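You operate a simulated robot arm through the tools that you are given. There is no shell and no other tool.

You run a simulated robot arm. Do the job below in one go: nothing can be reset, and whatever is moved stays where it is left.

Task
Draw a cup of whey from vat 3 and swing it to SEAT.
Fine: wind the cup UP before swinging; leave the teal switch, the grey button and the ribbed cups.

Only the result counts: the job must be done as asked and must still hold three seconds after the hand-in. Knocking over, shifting, dropping, spilling or breaking anything else fails it.

Robot
A 7-joint arm with a two-finger parallel gripper, fixed in place. Base frame: the origin is at the foot of the arm, x ahead of it, y to its left, z up; the work surface is at about z = 800. Readings come in mm, degrees, newtons and seconds.
With the tool pointing down near the work surface it reaches from about 300 to 700 mm from the base axis. Its first joint turns from -66.0 to 66.0 degrees. Payload 1.57 kg.
Tool frame: the origin (TCP) lies between the finger pads and is the grasp point; the fingertips stand 30 mm ahead of it; z points along the fingers, y is the line along which they close. The gripper opens to 110 mm. The fingers are 24 mm wide and 12 mm thick; the gripper's body (48 by 112 mm) begins 78 mm behind the TCP.
Orientation is that of the tool frame in the base frame, as [roll, pitch, yaw] about the fixed x, y, z axes, in that order (R = Rz(yaw) Ry(pitch) Rx(roll)). With the fingers straight down and closing along the base's y, the tool's x points along the base's -x, its y along +y and its z along -z.

Tools
- The arm moves only by the tool nudge_tool. Its argument "increments" is a list of rows, each a list of 2 entries, a list of its own where there are three numbers: the shift along the base's x, y, z in units of 100 mm (1.0 is 100 mm), then the turn, a rotation vector about the base's x, y, z in units of 180 degrees (1.0 is 180 degrees). In form: [[[dx, dy, dz], [wx, wy, wz]], ...]. A call has 1 to 20 rows; each row is the pose to reach, as a shift and turn from the pose commanded when the call began. "jaw" is the gripper command, from -1 (fully open) to 1 (shut), values between in proportion, set as the call begins (left out, the last holds). A call with a number of a shift or a turn outside -1 to 1 is refused whole. Each row takes 0.2 s and may step no farther than 50 mm and 8.6 degrees from the row before; otherwise, or with a gripper value out of range, the whole call is refused. A pose out of reach is approached as far as the arm can. The call stops where the force on the tool passes 40 N (or 10 N more than at its start, if that is more) or the arm is blocked; 0.2 s more then pass. The fingers move at their own pace (about 108 mm/s each) and stop on an object; they squeeze with about 39 N. The grip force told is the motor's: it shows also when the fingers shut on nothing. Time passes only in rows, and 0.2 s behind the last, so rows that repeat a pose let the fingers close. The reply holds the time, the measured pose of the TCP, the force on the tool along the base axes, the opening and the grip force, in the units named above and with some noise, with the torque about the TCP (base axes, N m) and any sound that the robot's microphone picked up.
- Cameras (640 x 400 px; columns grow to the right, rows downward): "scene" is fixed at [113.9, -372.7, 1405.4]; the picture's right is [1.00, -0.03, 0.00], its down [-0.02, -0.58, -0.82] and it looks along [0.03, 0.82, -0.58] (base axes); focal length 214 px, centre (320, 200). "wrist" rides on the gripper at [70, 16, -141] in the tool frame; the picture's right is [-0.23, 0.97, 0.00], its down [-0.85, -0.20, -0.48] and it looks along [-0.47, -0.11, 0.88] (tool axes); focal length 222 px, centre (320, 200). There is no depth. A picture from a camera that has moved, and an enlarged one, comes with that camera's place and axes in the base frame and with its lens.
- snapshot(camera): a new picture of that camera. The clock stands still meanwhile.
- zoom(camera, box): a new picture of the part [left, top, right, bottom] of that camera's present view, enlarged. The clock stands still meanwhile.
- hand_in(): hands the job in; it is judged then, once.

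Nothing tells you positions but the pictures and the camera data. Unless the task says otherwise, let go and move clear before handing in.

The tools are called after "Emit:" as name(argument=value, ...) on one line, values as JSON. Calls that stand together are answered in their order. nudge_tool: Moves the arm, as the interface text tells. Its arguments: {"type":"object","properties":{"increments":{"type":"array","items":{"type":"array"}},"jaw":{"type":"number"}},"required":["increments"]} The other tools are called the same way: snapshot (camera) takes a picture; zoom (camera, box) takes an enlarged picture of a part of a camera's view; hand_in () hands the job in.

At the start:

```text
clock: 0.0
tool_pos: [396.3, -21.1, 1279.2]
orientation: [-180.0, 0.0, -179.9]
wrist_force: [0.2, -0.2, -0.1]
wrist_torque: [-0.03, -0.01, 0.01]
width: 109.9
gripper_force: 0.0
```

scene: 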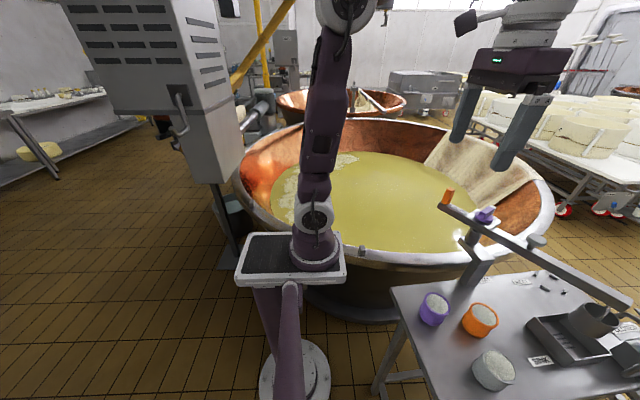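
wrist: 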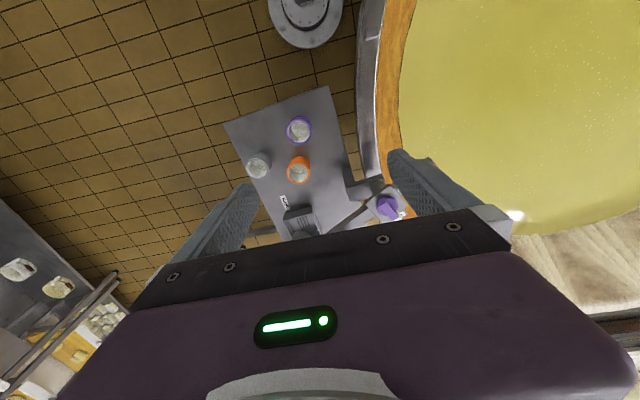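

I see a table at the right front with a swing arm/crane carrying a purple part, some cups, and a holder; the vat is behind it. I'll look closer before moving anything.

Emit:
zoom(camera="scene", box=[380, 160, 640, 400])

Emit:
zoom(camera="scene", box=[420, 170, 560, 260])

Emit:
zoom(camera="scene", box=[500, 260, 640, 400])

Emit:
zoom(camera="wrist", box=[220, 80, 440, 250])

Emit:
zoom(camera="scene", box=[60, 0, 300, 200])

```text
1.67 times, centred on (510, 280) of scene
camera zoom: at [113.9, -372.7, 1405.4], right [1.0, -0.03, 0.0], down [-0.02, -0.58, -0.82], along [0.03, 0.82, -0.58], focal length 358 px, centre (3, 67)
```

zoom: 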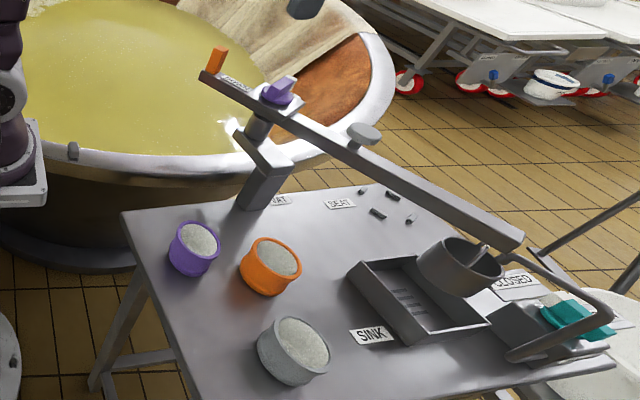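

```text
4.44 times, centred on (490, 215) of scene
camera zoom: at [113.9, -372.7, 1405.4], right [1.0, -0.03, 0.0], down [-0.02, -0.58, -0.82], along [0.03, 0.82, -0.58], focal length 953 px, centre (-436, 133)
```

zoom: 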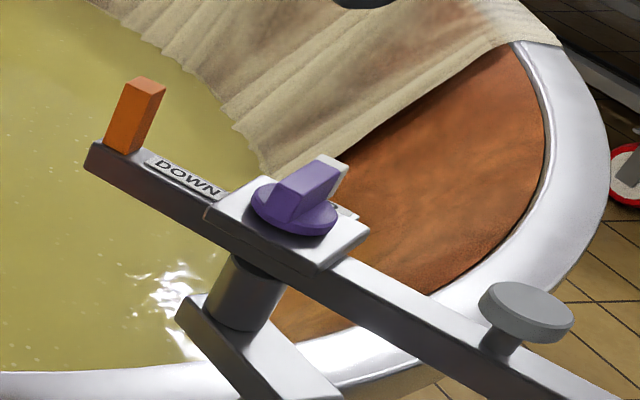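

```text
2.86 times, centred on (570, 330) of scene
camera zoom: at [113.9, -372.7, 1405.4], right [1.0, -0.03, 0.0], down [-0.02, -0.58, -0.82], along [0.03, 0.82, -0.58], focal length 613 px, centre (-394, -171)
```

zoom: 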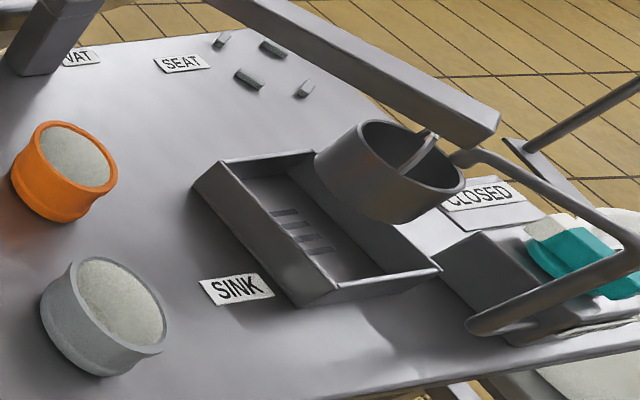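

```text
2.35 times, centred on (330, 165) of wrist
camera zoom: at [324.9, -5.8, 1419.8], right [0.23, 0.97, 0.0], down [0.85, -0.2, 0.48], along [0.47, -0.11, -0.88], focal length 523 px, centre (296, 282)
```

zoom: 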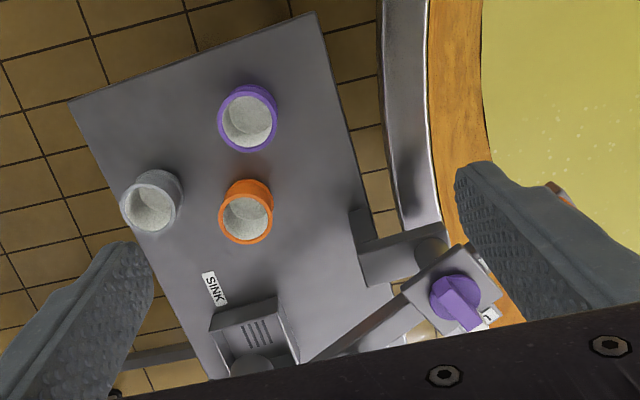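

```text
2.00 times, centred on (180, 100) of scene
camera zoom: at [113.9, -372.7, 1405.4], right [1.0, -0.03, 0.0], down [-0.02, -0.58, -0.82], along [0.03, 0.82, -0.58], focal length 429 px, centre (600, 400)
```

zoom: 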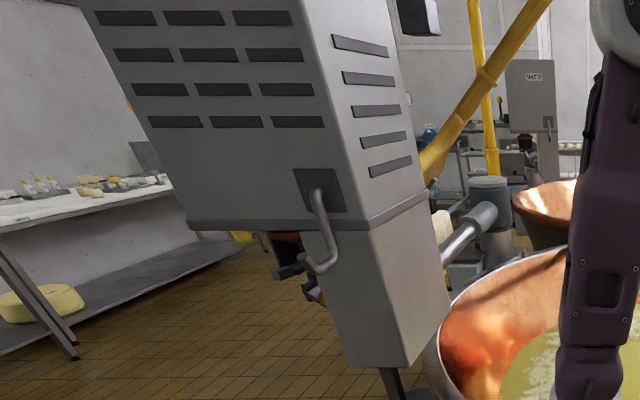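

The swing beam pivots on a post near (583, 74, ~1030). It has a purple knob over the pivot, an orange handle on its short end, and a hanging cup on the far end near the SINK tray. Next I'll move the hand through free air, up high, to get better views with the wrist camera.

Emit:
nudge_tool(increments=[[[0.3, 0, 0.0], [0, 0, 0]], [[0.6, 0, 0.0], [0, 0, 0]], [[0.9, 0, 0.0], [0, 0, 0]], [[1.0, 0, 0.0], [0, 0, 0]]])

Emit:
snapshot(camera="wrist")

Emit:
snapshot(camera="scene")

```text
clock: 1.0
tool_pos: [496.6, -21.7, 1278.2]
orientation: [-179.9, 0.1, 179.9]
wrist_force: [1.1, -0.3, 0.5]
wrist_torque: [0.01, 0.05, 0.01]
width: 110.1
gripper_force: 0.1
```

```text
taken
camera wrist: at [425.4, -5.8, 1419.0], right [0.23, 0.97, 0.0], down [0.86, -0.2, 0.48], along [0.47, -0.11, -0.88], focal length 222 px, centre (320, 200)
```

wrist: 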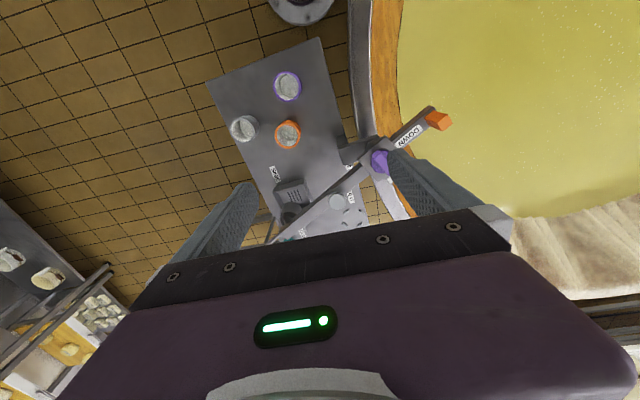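

```text
taken
```

scene: 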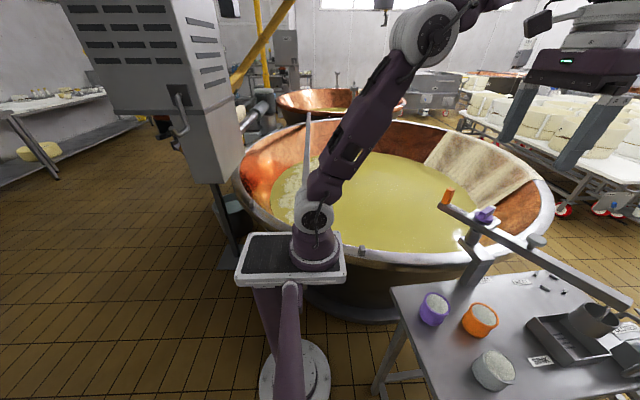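

Emit:
nudge_tool(increments=[[[0.3, 0, 0.0], [0, 0, 0]], [[0.6, 0, 0.0], [0, 0, 0]], [[0.9, 0, 0.0], [0, 0, 0]], [[1.0, 0, 0.0], [0, 0, 0]]])

Emit:
snapshot(camera="wrist")

Emit:
zoom(camera="wrist", box=[220, 20, 460, 220])

Emit:
zoom(camera="wrist", box=[340, 70, 460, 150])

Emit:
zoom(camera="wrist", box=[240, 110, 400, 230])

```text
clock: 2.0
tool_pos: [554.4, -28.6, 1257.1]
orientation: [179.9, 0.1, -180.0]
wrist_force: [-0.1, 0.5, -0.1]
wrist_torque: [0.01, 0.06, -0.01]
width: 110.0
gripper_force: 0.0
out of reach, approached as far as the arm can: row 2, 3, 4
```

```text
taken
camera wrist: at [482.4, -12.0, 1397.7], right [0.23, 0.97, 0.0], down [0.85, -0.2, 0.48], along [0.47, -0.11, -0.88], focal length 222 px, centre (320, 200)
```

wrist: 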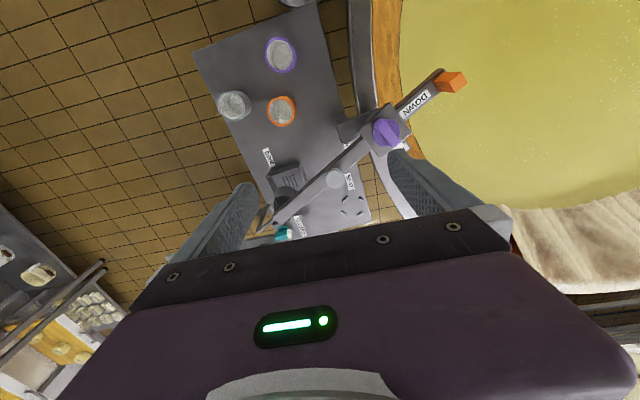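

```text
2.00 times, centred on (340, 120) of wrist
camera zoom: at [482.4, -12.0, 1397.7], right [0.23, 0.97, 0.0], down [0.85, -0.2, 0.48], along [0.47, -0.11, -0.88], focal length 444 px, centre (280, 360)
```

zoom: 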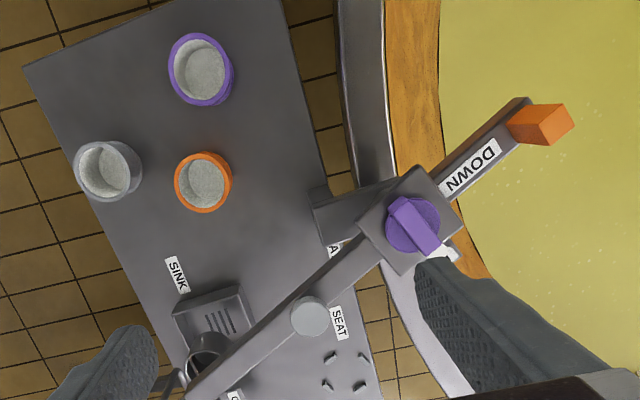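

```text
5.00 times, centred on (400, 110) of wrist
camera zoom: at [482.4, -12.0, 1397.7], right [0.23, 0.97, 0.0], down [0.85, -0.2, 0.48], along [0.47, -0.11, -0.88], focal length 1111 px, centre (-80, 650)
```

zoom: 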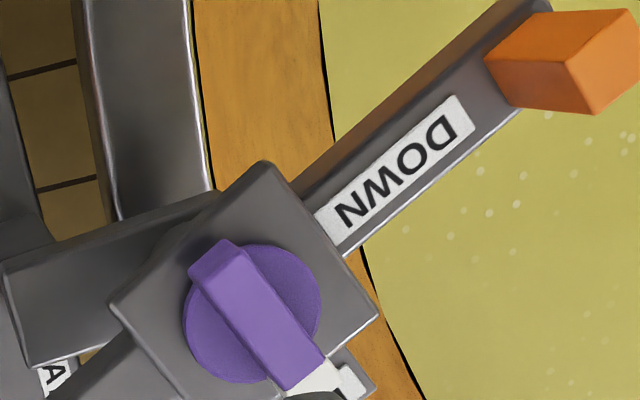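

```text
3.33 times, centred on (320, 170) of wrist
camera zoom: at [482.4, -12.0, 1397.7], right [0.23, 0.97, 0.0], down [0.85, -0.2, 0.48], along [0.47, -0.11, -0.88], focal length 740 px, centre (320, 300)
```

zoom: 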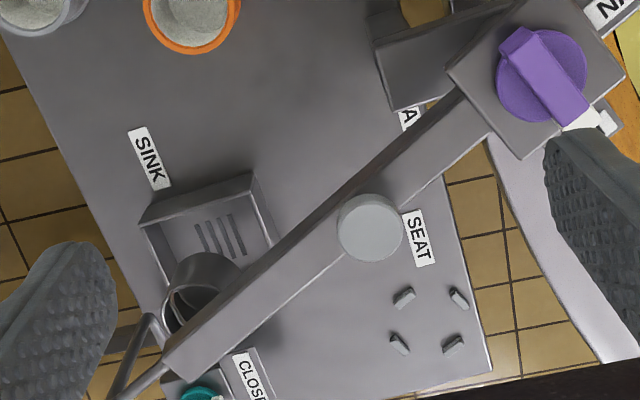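

Emit:
zoom(camera="scene", box=[560, 270, 640, 390])

Emit:
zoom(camera="wrist", box=[230, 170, 310, 250])

Emit:
zoom(camera="scene", box=[430, 180, 520, 240])

Emit:
zoom(camera="scene", box=[270, 20, 310, 70])

```text
3.33 times, centred on (600, 330) of scene
camera zoom: at [114.0, -372.7, 1405.4], right [1.0, -0.03, 0.0], down [-0.02, -0.58, -0.82], along [0.03, 0.82, -0.58], focal length 715 px, centre (-613, -233)
```

zoom: 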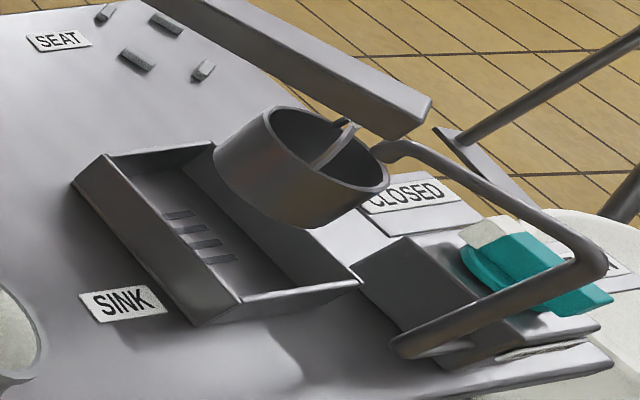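

```text
5.00 times, centred on (270, 210) of wrist
camera zoom: at [482.4, -12.0, 1397.7], right [0.23, 0.97, 0.0], down [0.85, -0.2, 0.48], along [0.47, -0.11, -0.88], focal length 1111 px, centre (570, 150)
```

zoom: 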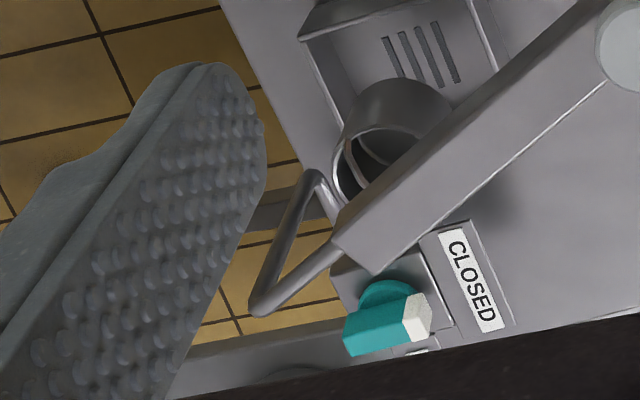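

```text
6.67 times, centred on (475, 210) of scene
camera zoom: at [114.0, -372.7, 1405.4], right [1.0, -0.03, 0.0], down [-0.02, -0.58, -0.82], along [0.03, 0.82, -0.58], focal length 1430 px, centre (-713, 133)
```

zoom: 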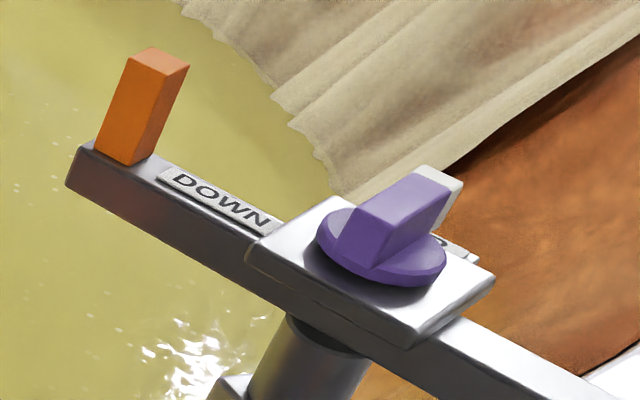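

```text
8.00 times, centred on (290, 45) of scene
camera zoom: at [114.0, -372.7, 1405.4], right [1.0, -0.03, 0.0], down [-0.02, -0.58, -0.82], along [0.03, 0.82, -0.58], focal length 1716 px, centre (560, 1440)
```

zoom: 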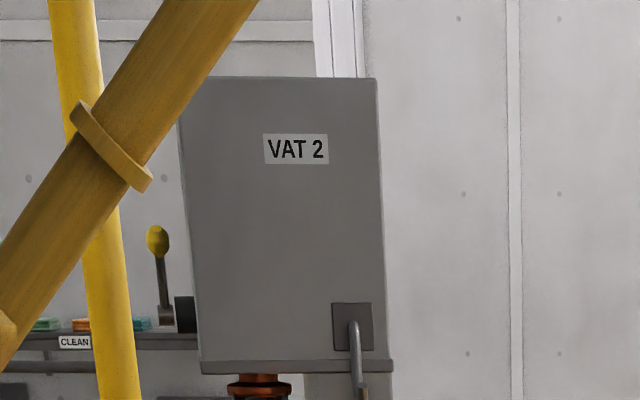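

The knob (at about 587, 74, 1025) points to its side flag, which should be UP; DOWN is along the beam toward the orange handle at about (533, 172, 1000–1051). The cup hangs over the SINK tray beside a tap spout. The SEAT pegs are centred near (845, 7), about −15° from the pivot. Next I'll come down a little and check where the commanded pose lies.

Emit:
nudge_tool(increments=[[[-0.2, 0.2, -0.2], [0, 0, -0.04]], [[-0.4, 0.4, -0.4], [0, 0, -0.08]], [[-0.5, 0.6, -0.6], [0, 0, -0.12]], [[-0.55, 0.8, -0.8], [0, 0, -0.16]], [[-0.6, 1.0, -0.9], [0, 0, -0.2]]])

Emit:
snapshot(camera="wrist")

```text
clock: 3.2
tool_pos: [495.5, 75.2, 1167.2]
orientation: [180.0, -0.1, 143.8]
wrist_force: [0.2, 0.7, 0.0]
wrist_torque: [-0.02, -0.01, -0.02]
width: 110.3
gripper_force: 0.1
```

```text
taken
camera wrist: at [447.7, 129.3, 1308.8], right [0.76, 0.65, 0.0], down [0.57, -0.67, 0.48], along [0.31, -0.36, -0.88], focal length 222 px, centre (320, 200)
```

wrist: 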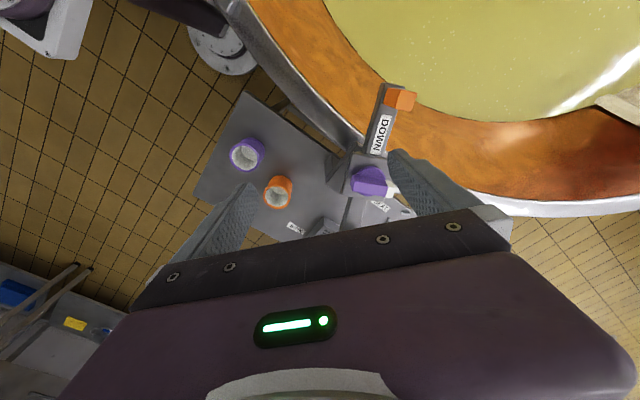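

The hand went where expected. Next I'll move over the orange handle at about (533, 172), with the fingers set to close tangentially across the beam.

Emit:
nudge_tool(increments=[[[0.12, 0.3, -0.1], [0, 0, -0.04]], [[0.24, 0.6, -0.3], [0, 0, -0.08]], [[0.36, 0.9, -0.5], [0, 0, -0.12]], [[0.375, 0.97, -0.6], [0, 0, -0.1356]]])

Emit:
snapshot(camera="wrist")

Emit:
zoom(camera="scene", box=[420, 120, 560, 240])

```text
clock: 4.2
tool_pos: [531.3, 172.2, 1108.6]
orientation: [-180.0, -0.1, 119.4]
wrist_force: [0.6, 0.3, 0.2]
wrist_torque: [-0.01, 0.03, 0.02]
width: 110.3
gripper_force: 0.1
```

```text
taken
camera wrist: at [508.9, 240.4, 1249.6], right [0.96, 0.28, 0.0], down [0.25, -0.84, 0.48], along [0.13, -0.46, -0.88], focal length 222 px, centre (320, 200)
```

wrist: 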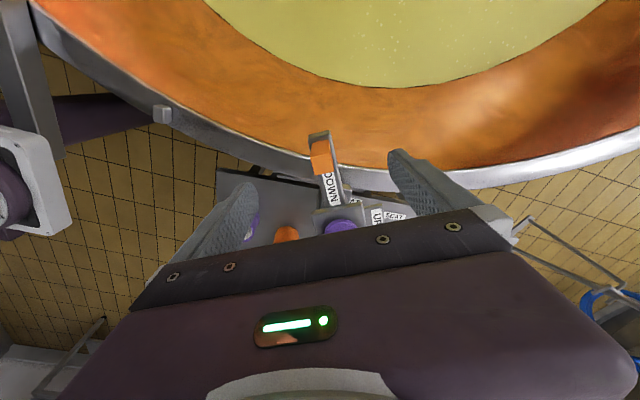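

```text
3.33 times, centred on (490, 180) of scene
camera zoom: at [113.9, -372.7, 1405.4], right [1.0, -0.03, 0.0], down [-0.02, -0.58, -0.82], along [0.03, 0.82, -0.58], focal length 715 px, centre (-247, 267)
```

zoom: 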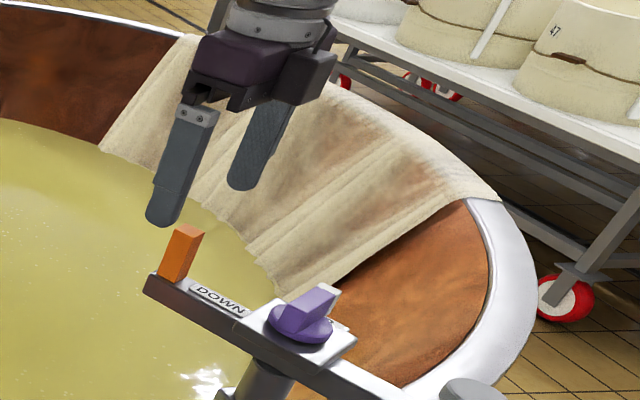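

Emit:
zoom(camera="wrist", box=[250, 120, 430, 240])

Emit:
zoom(camera="scene", box=[430, 150, 510, 230])

```text
3.33 times, centred on (340, 180) of wrist
camera zoom: at [508.9, 240.4, 1249.6], right [0.96, 0.28, 0.0], down [0.25, -0.84, 0.48], along [0.13, -0.46, -0.88], focal length 740 px, centre (253, 267)
```

zoom: 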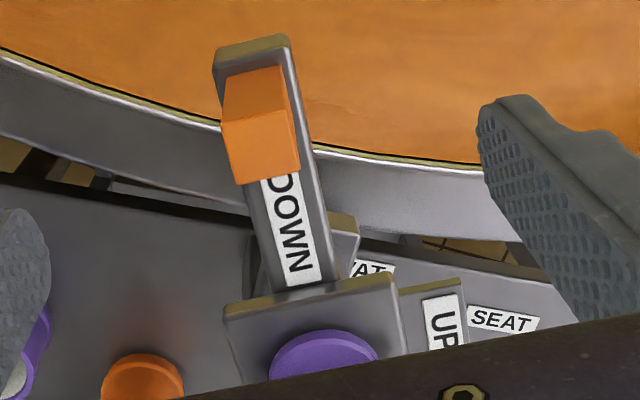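

```text
5.00 times, centred on (470, 190) of scene
camera zoom: at [113.9, -372.7, 1405.4], right [1.0, -0.03, 0.0], down [-0.02, -0.58, -0.82], along [0.03, 0.82, -0.58], focal length 1072 px, centre (-430, 250)
```

zoom: 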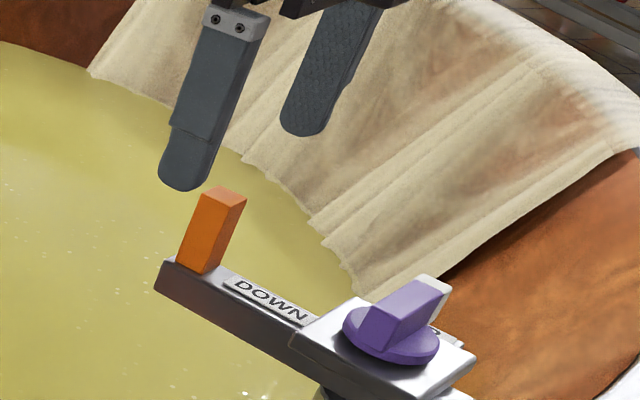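

The side label reads UP and the knob points at it. The handle top is at about (530, 173), right below the TCP, so I'll go straight down and straddle the handle.

Emit:
nudge_tool(increments=[[[0, 0, -0.2], [0, 0, 0]], [[0, 0, -0.4], [0, 0, 0]], [[0, 0, -0.6], [0, 0, 0]], [[0, 0, -0.7], [0, 0, 0]], [[0, 0, -0.7], [0, 0, 0]]])

Emit:
zoom(camera="scene", box=[430, 150, 510, 230])

Emit:
snapshot(camera="wrist")

```text
clock: 5.4
tool_pos: [529.6, 170.9, 1038.7]
orientation: [180.0, 0.0, 119.6]
wrist_force: [-0.7, 0.3, -0.6]
wrist_torque: [0.04, 0.01, 0.05]
width: 110.0
gripper_force: 0.1
```

```text
5.00 times, centred on (470, 190) of scene
camera zoom: at [113.9, -372.7, 1405.4], right [1.0, -0.03, 0.0], down [-0.02, -0.58, -0.82], along [0.03, 0.82, -0.58], focal length 1072 px, centre (-430, 250)
```

zoom: 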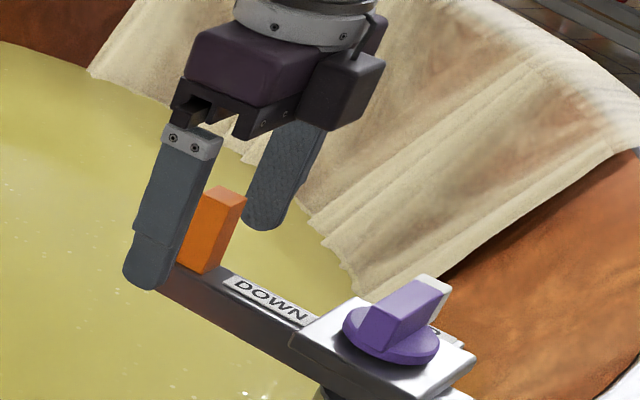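

```text
taken
camera wrist: at [508.9, 239.9, 1179.8], right [0.96, 0.28, 0.0], down [0.25, -0.84, 0.48], along [0.14, -0.46, -0.88], focal length 222 px, centre (320, 200)
```

wrist: 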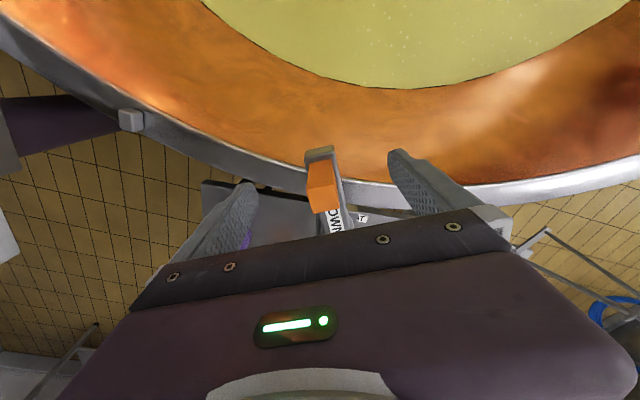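

The fingers now straddle the handle with clearance, so I'll close them on it.

Emit:
nudge_tool(increments=[[[0, 0, 0], [0, 0, 0]], [[0, 0, 0], [0, 0, 0]], [[0, 0, 0], [0, 0, 0]], [[0, 0, 0], [0, 0, 0]]], jaw=1)

Emit:
zoom(camera="scene", box=[430, 150, 510, 230])

```text
clock: 6.4
tool_pos: [531.4, 171.2, 1039.5]
orientation: [-180.0, 0.0, 119.6]
wrist_force: [3.5, 2.3, -1.8]
wrist_torque: [-0.02, 0.02, 0.2]
width: 20.9
gripper_force: 34.1
```

```text
5.00 times, centred on (470, 190) of scene
camera zoom: at [114.1, -372.6, 1405.4], right [1.0, -0.03, 0.0], down [-0.02, -0.58, -0.82], along [0.03, 0.82, -0.58], focal length 1072 px, centre (-430, 250)
```

zoom: 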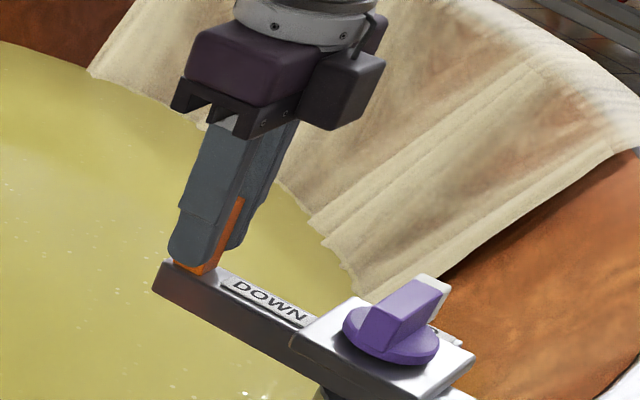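

The handle is gripped (21 mm wide). Next is a small test swing of 9° counter-clockwise around the pivot, watching forces.

Emit:
nudge_tool(increments=[[[-0.025, -0.0153, 0], [0, 0, 0.00833]], [[-0.0501, -0.0305, 0], [0, 0, 0.01667]], [[-0.0985, -0.0635, 0], [0, 0, 0.03333]], [[-0.1452, -0.099, 0], [0, 0, 0.05]]])

Emit:
snapshot(camera="scene")

```text
clock: 7.4
tool_pos: [517.9, 163.4, 1039.0]
orientation: [179.9, 0.2, 128.6]
wrist_force: [3.8, 2.6, 9.4]
wrist_torque: [0.06, 0.41, 0.45]
width: 20.8
gripper_force: 34.7
```

```text
taken
```

scene: 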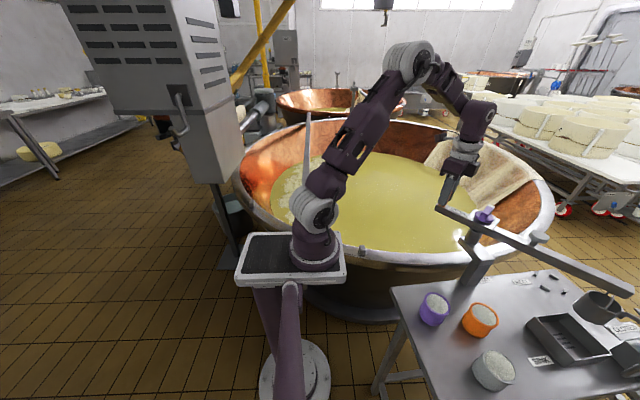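

Emit:
zoom(camera="scene", box=[540, 240, 640, 380])

```text
2.86 times, centred on (590, 310) of scene
camera zoom: at [113.9, -372.6, 1405.4], right [1.0, -0.03, 0.0], down [-0.02, -0.58, -0.82], along [0.03, 0.82, -0.58], focal length 613 px, centre (-451, -114)
```

zoom: 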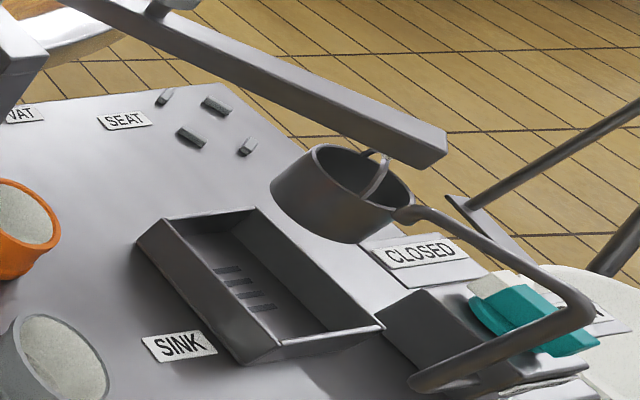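

The cup swings freely and is already clear of the tap spout. I'll carry on counter-clockwise by another 36°, about as far as SEAT on the way to the vat.

Emit:
nudge_tool(increments=[[[-0.0447, -0.038, 0], [0, 0, 0.01667]], [[-0.0874, -0.0782, 0], [0, 0, 0.03333]], [[-0.1279, -0.1206, 0], [0, 0, 0.05]], [[-0.1661, -0.165, 0], [0, 0, 0.06667]], [[-0.202, -0.2114, 0], [0, 0, 0.08333]], [[-0.2354, -0.2596, 0], [0, 0, 0.1]], [[-0.2662, -0.3095, 0], [0, 0, 0.11667]], [[-0.2943, -0.3609, 0], [0, 0, 0.13333]], [[-0.3198, -0.4138, 0], [0, 0, 0.15]], [[-0.3424, -0.4679, 0], [0, 0, 0.16667]], [[-0.3622, -0.5231, 0], [0, 0, 0.18333]], [[-0.379, -0.5792, 0], [0, 0, 0.2]]])

Emit:
snapshot(camera="scene")

Emit:
snapshot(camera="wrist")

```text
clock: 10.0
tool_pos: [480.1, 106.3, 1039.7]
orientation: [179.9, 0.2, 164.7]
wrist_force: [21.6, -1.3, 19.1]
wrist_torque: [-0.64, 0.48, 0.17]
width: 20.9
gripper_force: 34.3
```

```text
taken
```

scene: 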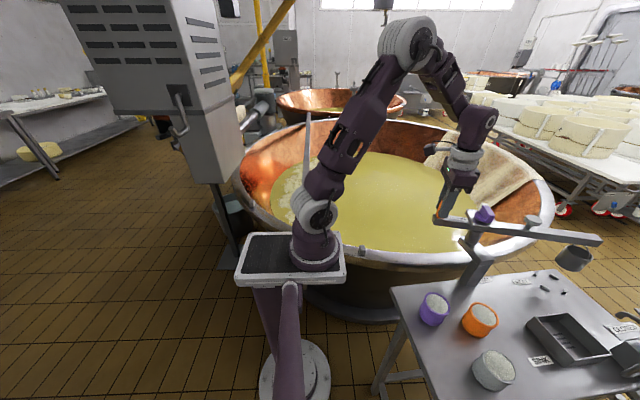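

```text
taken
camera wrist: at [415.6, 139.6, 1180.2], right [0.48, 0.88, 0.0], down [0.77, -0.42, 0.48], along [0.42, -0.23, -0.88], focal length 222 px, centre (320, 200)
```

wrist: 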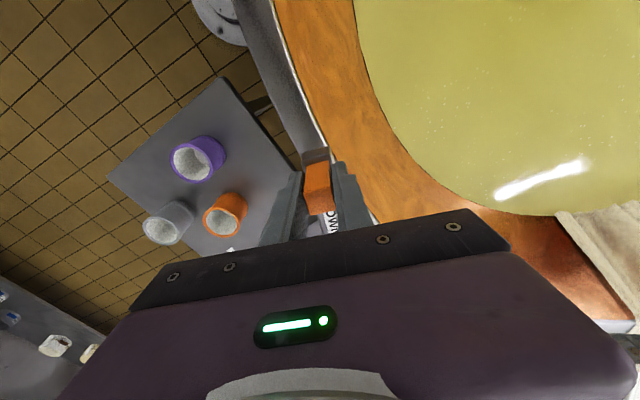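

Emit:
zoom(camera="scene", box=[500, 210, 620, 310])

```text
4.00 times, centred on (560, 260) of scene
camera zoom: at [114.3, -372.7, 1405.3], right [1.0, -0.03, 0.0], down [-0.02, -0.58, -0.82], along [0.03, 0.82, -0.58], focal length 858 px, centre (-640, -40)
```

zoom: 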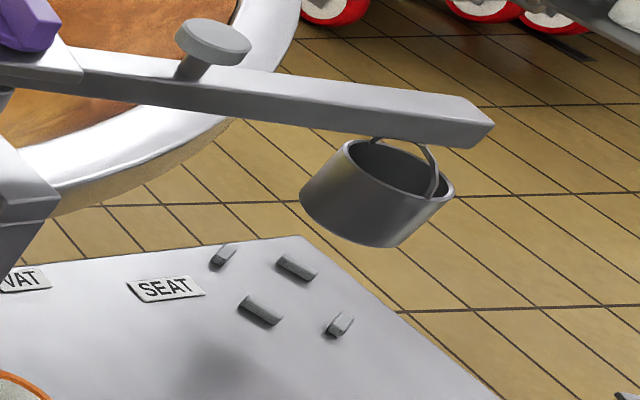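

The cup hangs clear above the SEAT pegs at roughly 165° of handle angle, which I'll remember for later. I've refined the pivot to about (584.5, 76.5) with a handle radius of about 108.6, and I'll keep swinging toward the vat.

Emit:
nudge_tool(increments=[[[-0.0023, -0.0442, 0], [0, 0, 0.0178]], [[-0.0126, -0.1001, 0], [0, 0, 0.0344]], [[-0.0201, -0.1565, 0], [0, 0, 0.0511]], [[-0.0245, -0.2132, 0], [0, 0, 0.0678]], [[-0.026, -0.27, 0], [0, 0, 0.0844]], [[-0.0245, -0.3268, 0], [0, 0, 0.1011]], [[-0.0201, -0.3835, 0], [0, 0, 0.1178]], [[-0.0126, -0.4399, 0], [0, 0, 0.1344]], [[-0.0023, -0.4958, 0], [0, 0, 0.1511]], [[0.011, -0.5511, 0], [0, 0, 0.1678]], [[0.0272, -0.6056, 0], [0, 0, 0.1844]], [[0.0461, -0.6592, 0], [0, 0, 0.2011]]])

Emit:
snapshot(camera="scene")

```text
clock: 12.6
tool_pos: [483.9, 37.3, 1039.4]
orientation: [179.9, -0.1, -159.2]
wrist_force: [8.6, 4.2, -9.9]
wrist_torque: [-0.15, -0.16, -0.05]
width: 20.8
gripper_force: 33.9
```

```text
taken
```

scene: 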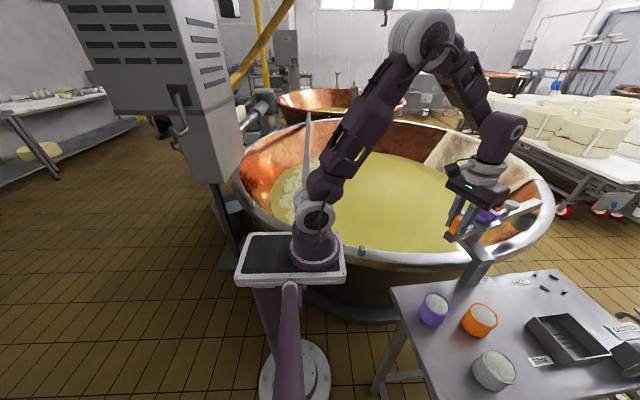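

Emit:
nudge_tool(increments=[[[0.0218, -0.0525, 0], [0, 0, 0.01667]], [[0.0463, -0.1038, 0], [0, 0, 0.03333]], [[0.0734, -0.1538, 0], [0, 0, 0.05]], [[0.1031, -0.2023, 0], [0, 0, 0.06667]], [[0.1353, -0.2491, 0], [0, 0, 0.08333]], [[0.1699, -0.2942, 0], [0, 0, 0.1]], [[0.2068, -0.3375, 0], [0, 0, 0.11667]], [[0.246, -0.3787, 0], [0, 0, 0.13333]], [[0.2872, -0.4179, 0], [0, 0, 0.15]], [[0.3305, -0.4548, 0], [0, 0, 0.16667]], [[0.3756, -0.4894, 0], [0, 0, 0.18333]], [[0.4224, -0.5216, 0], [0, 0, 0.2]]])

Emit:
snapshot(camera="scene")

Emit:
snapshot(camera="wrist")

```text
clock: 15.2
tool_pos: [525.8, -13.6, 1039.6]
orientation: [-179.9, 0.0, -123.2]
wrist_force: [-4.0, -6.4, 18.6]
wrist_torque: [0.03, 1.14, -0.1]
width: 20.5
gripper_force: 34.3
```

```text
taken
```

scene: 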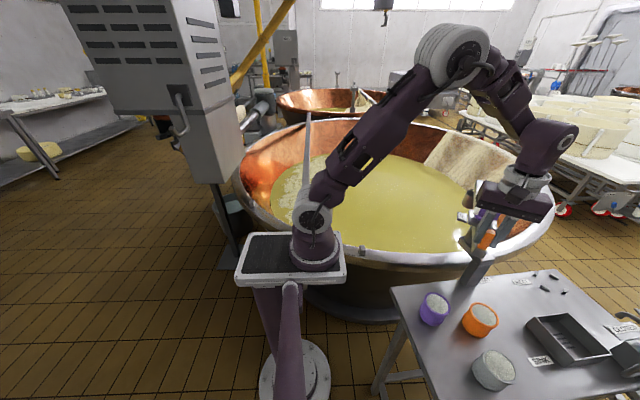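

```text
taken
camera wrist: at [472.8, -64.2, 1180.4], right [-0.69, 0.72, 0.0], down [0.63, 0.61, 0.48], along [0.35, 0.33, -0.88], focal length 222 px, centre (320, 200)
```

wrist: 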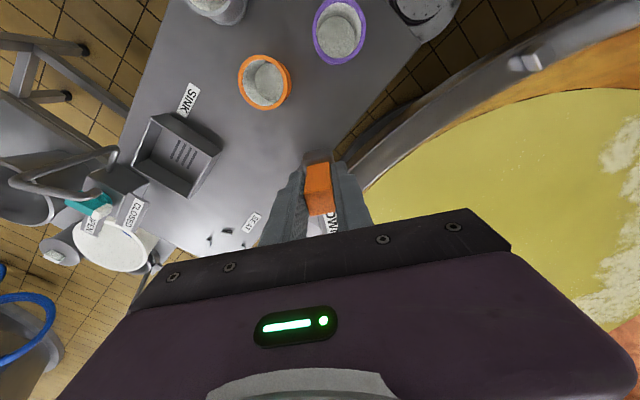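

Emit:
nudge_tool(increments=[[[0.0485, -0.0297, 0], [0, 0, 0.01667]], [[0.0985, -0.0568, 0], [0, 0, 0.03333]], [[0.1498, -0.0813, 0], [0, 0, 0.05]], [[0.2023, -0.1031, 0], [0, 0, 0.06667]], [[0.2559, -0.122, 0], [0, 0, 0.08333]], [[0.3104, -0.1382, 0], [0, 0, 0.1]], [[0.3657, -0.1515, 0], [0, 0, 0.11667]], [[0.4216, -0.1618, 0], [0, 0, 0.13333]], [[0.478, -0.1693, 0], [0, 0, 0.15]]])

Emit:
snapshot(camera="scene")

Emit:
snapshot(camera="wrist")

```text
clock: 17.2
tool_pos: [573.6, -31.9, 1039.9]
orientation: [180.0, -0.1, -96.1]
wrist_force: [-1.3, -11.1, 16.4]
wrist_torque: [-0.34, 0.11, -0.15]
width: 20.8
gripper_force: 34.7
```

```text
taken
```

scene: 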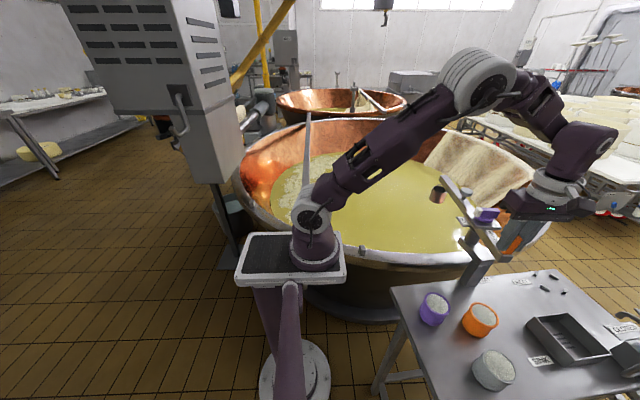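

```text
taken
camera wrist: at [548.5, -99.3, 1179.5], right [-0.94, 0.33, 0.0], down [0.29, 0.83, 0.48], along [0.16, 0.45, -0.88], focal length 222 px, centre (320, 200)
```

wrist: 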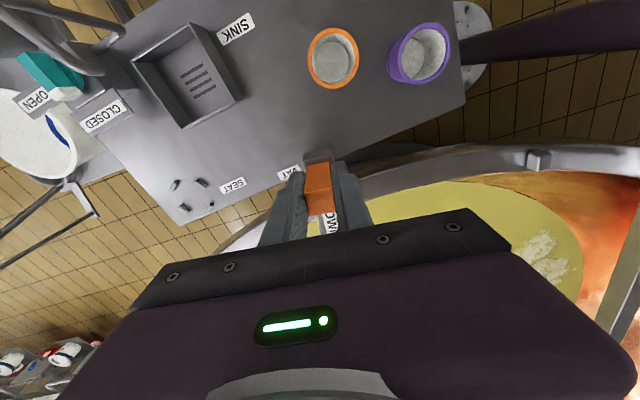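

Emit:
zoom(camera="scene", box=[390, 140, 560, 280])

```text
2.86 times, centred on (475, 210) of scene
camera zoom: at [113.6, -373.0, 1405.3], right [1.0, -0.03, 0.0], down [-0.02, -0.57, -0.82], along [0.03, 0.82, -0.58], focal length 613 px, centre (-123, 171)
```

zoom: 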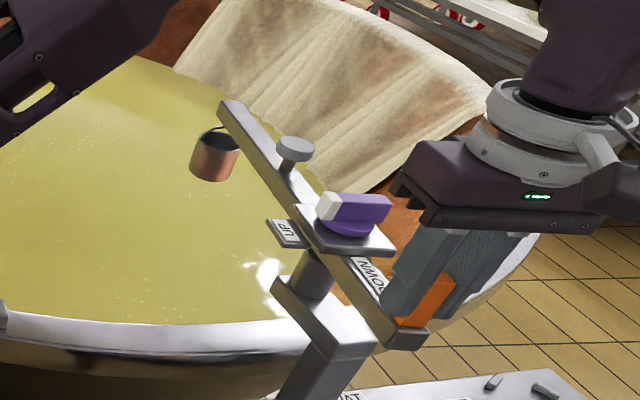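

The cup now hangs over the whey. I'll add the last 12° or so, so that the beam points toward the middle of the vat.

Emit:
nudge_tool(increments=[[[0.0567, -0.01, 0], [0, 0, 0.01667]], [[0.1135, -0.0159, 0], [0, 0, 0.03333]], [[0.1703, -0.0144, 0], [0, 0, 0.05]], [[0.227, -0.01, 0], [0, 0, 0.06667]]])

Emit:
zoom(camera="scene", box=[390, 140, 560, 280])

Emit:
snapshot(camera="wrist")

```text
clock: 18.2
tool_pos: [597.0, -32.2, 1039.2]
orientation: [-180.0, 0.0, -84.2]
wrist_force: [3.8, -5.8, 5.0]
wrist_torque: [-0.44, -0.16, -0.47]
width: 21.0
gripper_force: 33.9
```

```text
2.86 times, centred on (475, 210) of scene
camera zoom: at [114.0, -372.8, 1405.3], right [1.0, -0.03, 0.0], down [-0.02, -0.57, -0.82], along [0.03, 0.82, -0.58], focal length 613 px, centre (-123, 171)
```

zoom: 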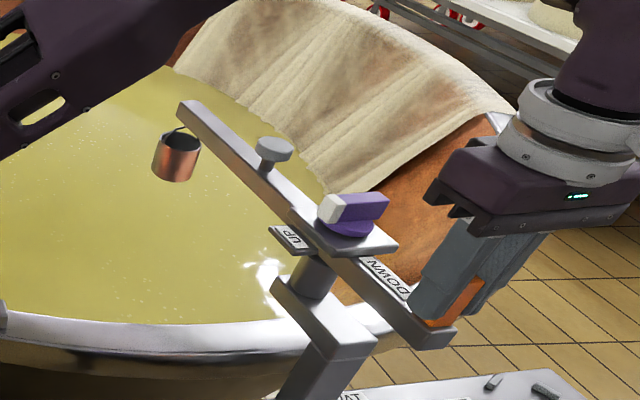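

```text
taken
camera wrist: at [585.9, -103.1, 1179.5], right [-0.99, 0.13, 0.0], down [0.11, 0.87, 0.48], along [0.06, 0.48, -0.88], focal length 222 px, centre (320, 200)
```

wrist: 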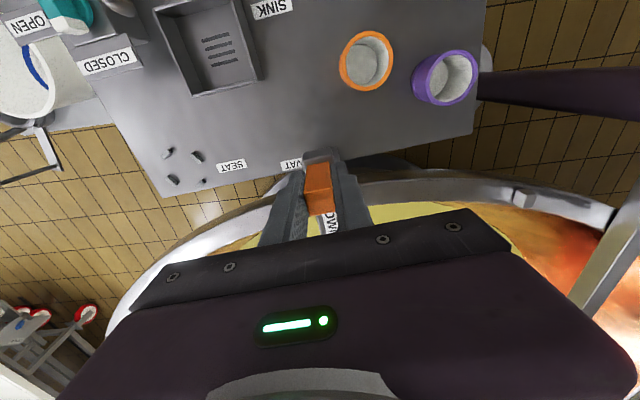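

The beam points to about 96°, the cup hangs above the whey, and the pointer is still at UP. I'll let go of the handle and lift off to get at the knob.

Emit:
nudge_tool(increments=[[[0, 0, 0], [0, 0, 0]], [[0, 0, 0], [0, 0, 0]], [[0, 0, 0], [0, 0, 0]], [[0, 0, 0.15], [0, 0, 0]], [[0, 0, 0.35], [0, 0, 0]], [[0, 0, 0.6], [0, 0, 0]], [[0, 0, 0.85], [0, 0, 0]]], jaw=-1)

Emit:
zoom(camera="scene", box=[390, 140, 560, 280])

Emit:
snapshot(camera="wrist")

```text
clock: 19.8
tool_pos: [597.5, -32.6, 1124.3]
orientation: [179.9, -0.1, -84.2]
wrist_force: [-0.1, 0.7, 0.6]
wrist_torque: [0.02, 0.0, 0.02]
width: 109.9
gripper_force: 0.0
```

```text
2.86 times, centred on (475, 210) of scene
camera zoom: at [113.9, -372.7, 1405.4], right [1.0, -0.03, 0.0], down [-0.02, -0.58, -0.82], along [0.03, 0.82, -0.58], focal length 613 px, centre (-123, 171)
```

zoom: 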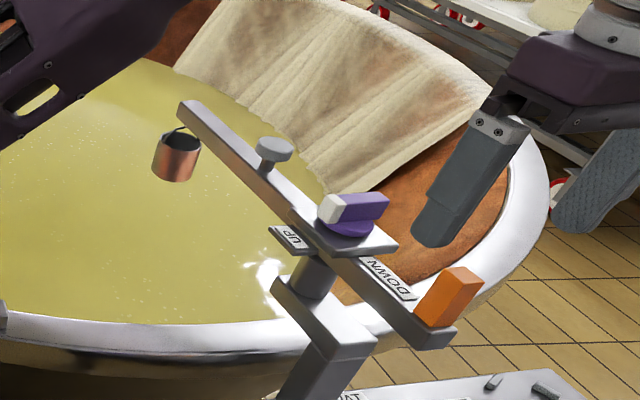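

```text
taken
camera wrist: at [586.1, -102.9, 1264.5], right [-0.99, 0.13, 0.0], down [0.11, 0.87, 0.48], along [0.06, 0.47, -0.88], focal length 222 px, centre (320, 200)
```

wrist: 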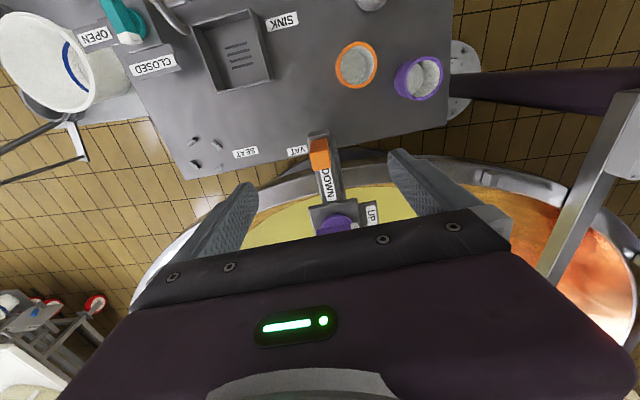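

The beam stayed put at the vat after release. I'll turn the hand −90° and move it over the knob, so the fingers can close across the knob's bar.

Emit:
nudge_tool(increments=[[[0, 0.1, 0], [0, 0, -0.0417]], [[0, 0.2, 0], [0, 0, -0.0833]], [[-0.02, 0.3, 0], [0, 0, -0.125]], [[-0.04, 0.4, 0], [0, 0, -0.1667]], [[-0.06, 0.5, 0], [0, 0, -0.2083]], [[-0.08, 0.6, 0], [0, 0, -0.25]], [[-0.1, 0.7, 0], [0, 0, -0.2917]], [[-0.11, 0.8, 0], [0, 0, -0.3333]], [[-0.12, 0.9, 0], [0, 0, -0.375]], [[-0.12, 1.0, 0], [0, 0, -0.4167]], [[-0.12, 1.0, 0], [0, 0, -0.4583]], [[-0.12, 1.0, 0], [0, 0, -0.5]]])

Emit:
snapshot(camera="wrist")

Emit:
zoom(camera="wrist", box=[240, 120, 420, 240])

Emit:
zoom(camera="scene", box=[430, 160, 530, 230])

```text
clock: 22.4
tool_pos: [584.9, 68.4, 1124.6]
orientation: [179.9, 0.0, -174.4]
wrist_force: [0.2, 0.0, -0.7]
wrist_torque: [0.03, 0.01, 0.02]
width: 110.0
gripper_force: 0.1
```

```text
taken
camera wrist: at [512.5, 77.9, 1265.1], right [0.13, 0.99, 0.0], down [0.87, -0.11, 0.48], along [0.47, -0.06, -0.88], focal length 222 px, centre (320, 200)
```

wrist: 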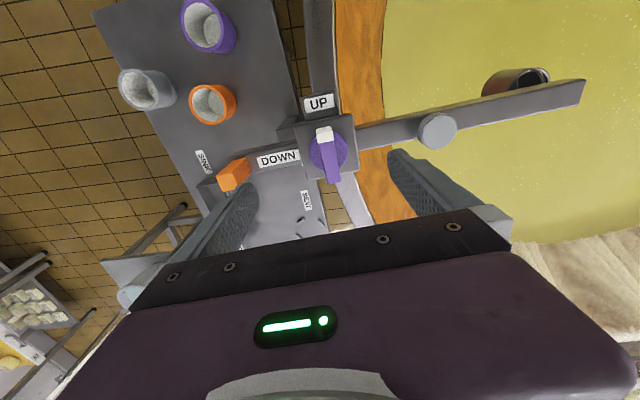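

```text
3.33 times, centred on (330, 180) of wrist
camera zoom: at [512.5, 77.9, 1265.1], right [0.13, 0.99, 0.0], down [0.87, -0.11, 0.48], along [0.47, -0.06, -0.88], focal length 740 px, centre (287, 267)
```

zoom: 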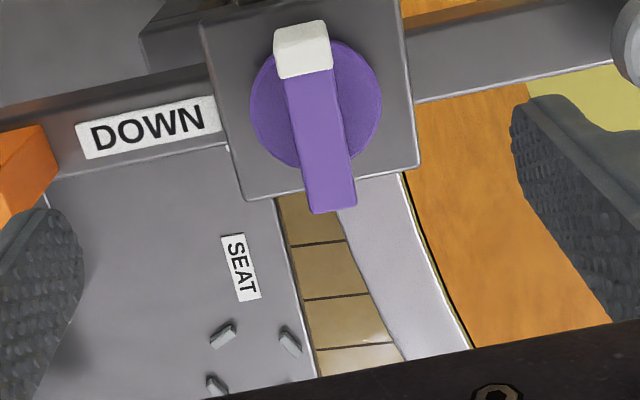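

```text
5.71 times, centred on (480, 195) of scene
camera zoom: at [113.9, -372.7, 1405.4], right [1.0, -0.03, 0.0], down [-0.02, -0.58, -0.82], along [0.03, 0.82, -0.58], focal length 1226 px, centre (-594, 229)
```

zoom: 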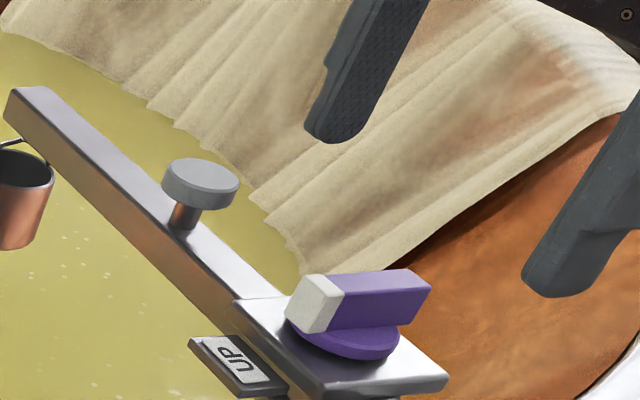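

The knob's bar lies along x, about 52 × 15 mm with its top at z ≈ 1047, and it sits on the beam's pivot at about (585, 77). I'll centre on it and come down so the fingertips stay just above its disc.

Emit:
nudge_tool(increments=[[[0.003, 0.084, -0.15], [0, 0, 0]], [[0.003, 0.084, -0.3], [0, 0, 0]], [[0.003, 0.084, -0.45], [0, 0, 0]], [[0.003, 0.084, -0.6], [0, 0, 0]], [[0.003, 0.084, -0.65], [0, 0, 0]], [[0.003, 0.084, -0.65], [0, 0, 0]]])

Emit:
zoom(camera="scene", box=[430, 160, 530, 230])

Emit:
snapshot(camera="wrist")

```text
clock: 23.8
tool_pos: [586.4, 75.5, 1060.1]
orientation: [180.0, 0.0, -174.2]
wrist_force: [1.4, 1.0, 0.5]
wrist_torque: [-0.01, 0.0, -0.03]
width: 110.2
gripper_force: 0.1
```

```text
5.71 times, centred on (480, 195) of scene
camera zoom: at [113.9, -372.7, 1405.4], right [1.0, -0.03, 0.0], down [-0.02, -0.58, -0.82], along [0.03, 0.82, -0.58], focal length 1226 px, centre (-594, 229)
```

zoom: 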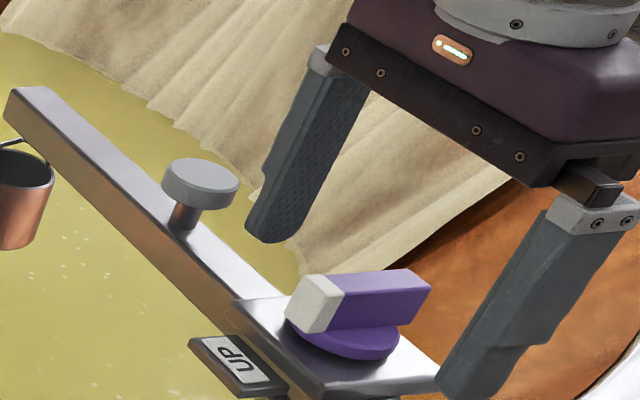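

```text
taken
camera wrist: at [513.5, 85.0, 1200.3], right [0.13, 0.99, 0.0], down [0.87, -0.11, 0.48], along [0.47, -0.06, -0.88], focal length 222 px, centre (320, 200)
```

wrist: 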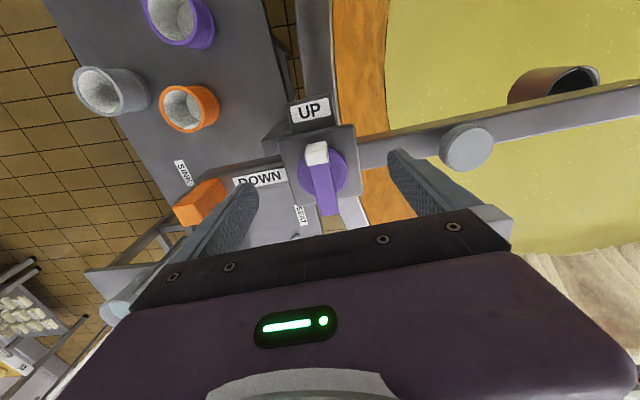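

The bar is centred between the fingers. I'll lower 3 mm more and close on it.

Emit:
nudge_tool(increments=[[[0, 0, -0.03], [0, 0, 0]], [[0, 0, -0.03], [0, 0, 0]], [[0, 0, -0.03], [0, 0, 0]], [[0, 0, -0.03], [0, 0, 0]], [[0, 0, -0.03], [0, 0, 0]]], jaw=1)

Emit:
zoom(camera="scene", box=[430, 160, 530, 230])

Emit:
zoom(camera="wrist", box=[240, 120, 420, 240])

```text
clock: 25.0
tool_pos: [586.1, 77.5, 1056.6]
orientation: [179.9, 0.0, -174.1]
wrist_force: [-1.1, 7.1, -1.0]
wrist_torque: [-0.16, -0.11, -0.77]
width: 15.9
gripper_force: 31.6
```

```text
5.71 times, centred on (480, 195) of scene
camera zoom: at [113.9, -372.4, 1405.4], right [1.0, -0.03, 0.0], down [-0.02, -0.58, -0.82], along [0.03, 0.82, -0.58], focal length 1226 px, centre (-594, 229)
```

zoom: 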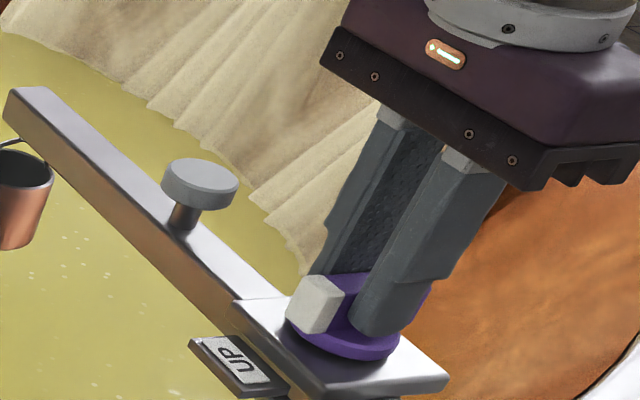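

```text
3.33 times, centred on (330, 180) of wrist
camera zoom: at [513.2, 87.0, 1197.5], right [0.13, 0.99, 0.0], down [0.87, -0.11, 0.48], along [0.47, -0.06, -0.88], focal length 740 px, centre (287, 267)
```

zoom: 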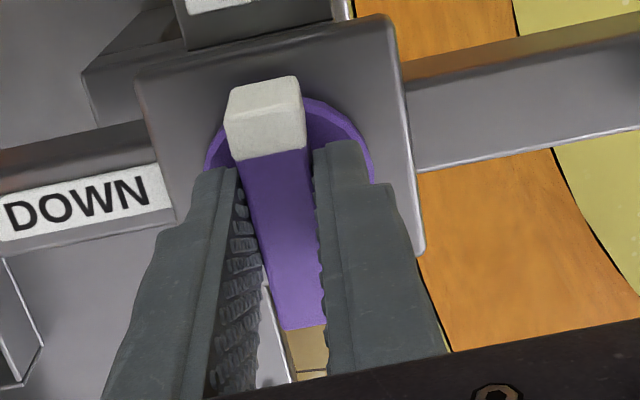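

The bar is gripped. I'll start turning it counter-clockwise toward DOWN, 20° first, and check that the beam stays put.

Emit:
nudge_tool(increments=[[[0, 0, 0], [0, 0, 0.0278]], [[0, 0, 0], [0, 0, 0.0556]], [[0, 0, 0], [0, 0, 0.0833]], [[0, 0, 0], [0, 0, 0.1111]]])

Emit:
zoom(camera="scene", box=[390, 140, 560, 280])

```text
clock: 26.0
tool_pos: [584.9, 77.8, 1057.3]
orientation: [179.9, 0.1, -154.2]
wrist_force: [2.4, 8.2, 6.5]
wrist_torque: [0.11, 0.13, -1.74]
width: 25.7
gripper_force: 37.0
```

```text
2.86 times, centred on (475, 210) of scene
camera zoom: at [113.9, -372.5, 1405.4], right [1.0, -0.03, 0.0], down [-0.02, -0.58, -0.82], along [0.03, 0.82, -0.58], focal length 613 px, centre (-123, 171)
```

zoom: 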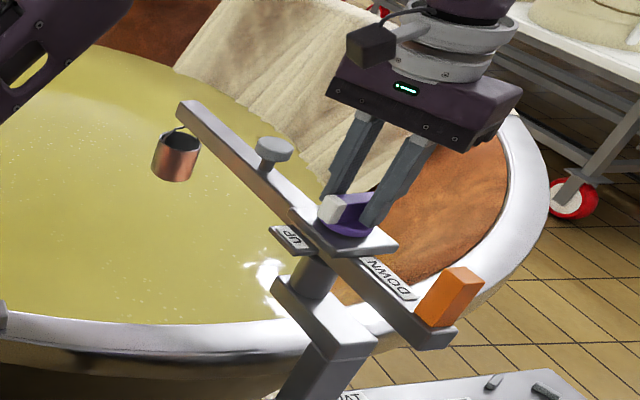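

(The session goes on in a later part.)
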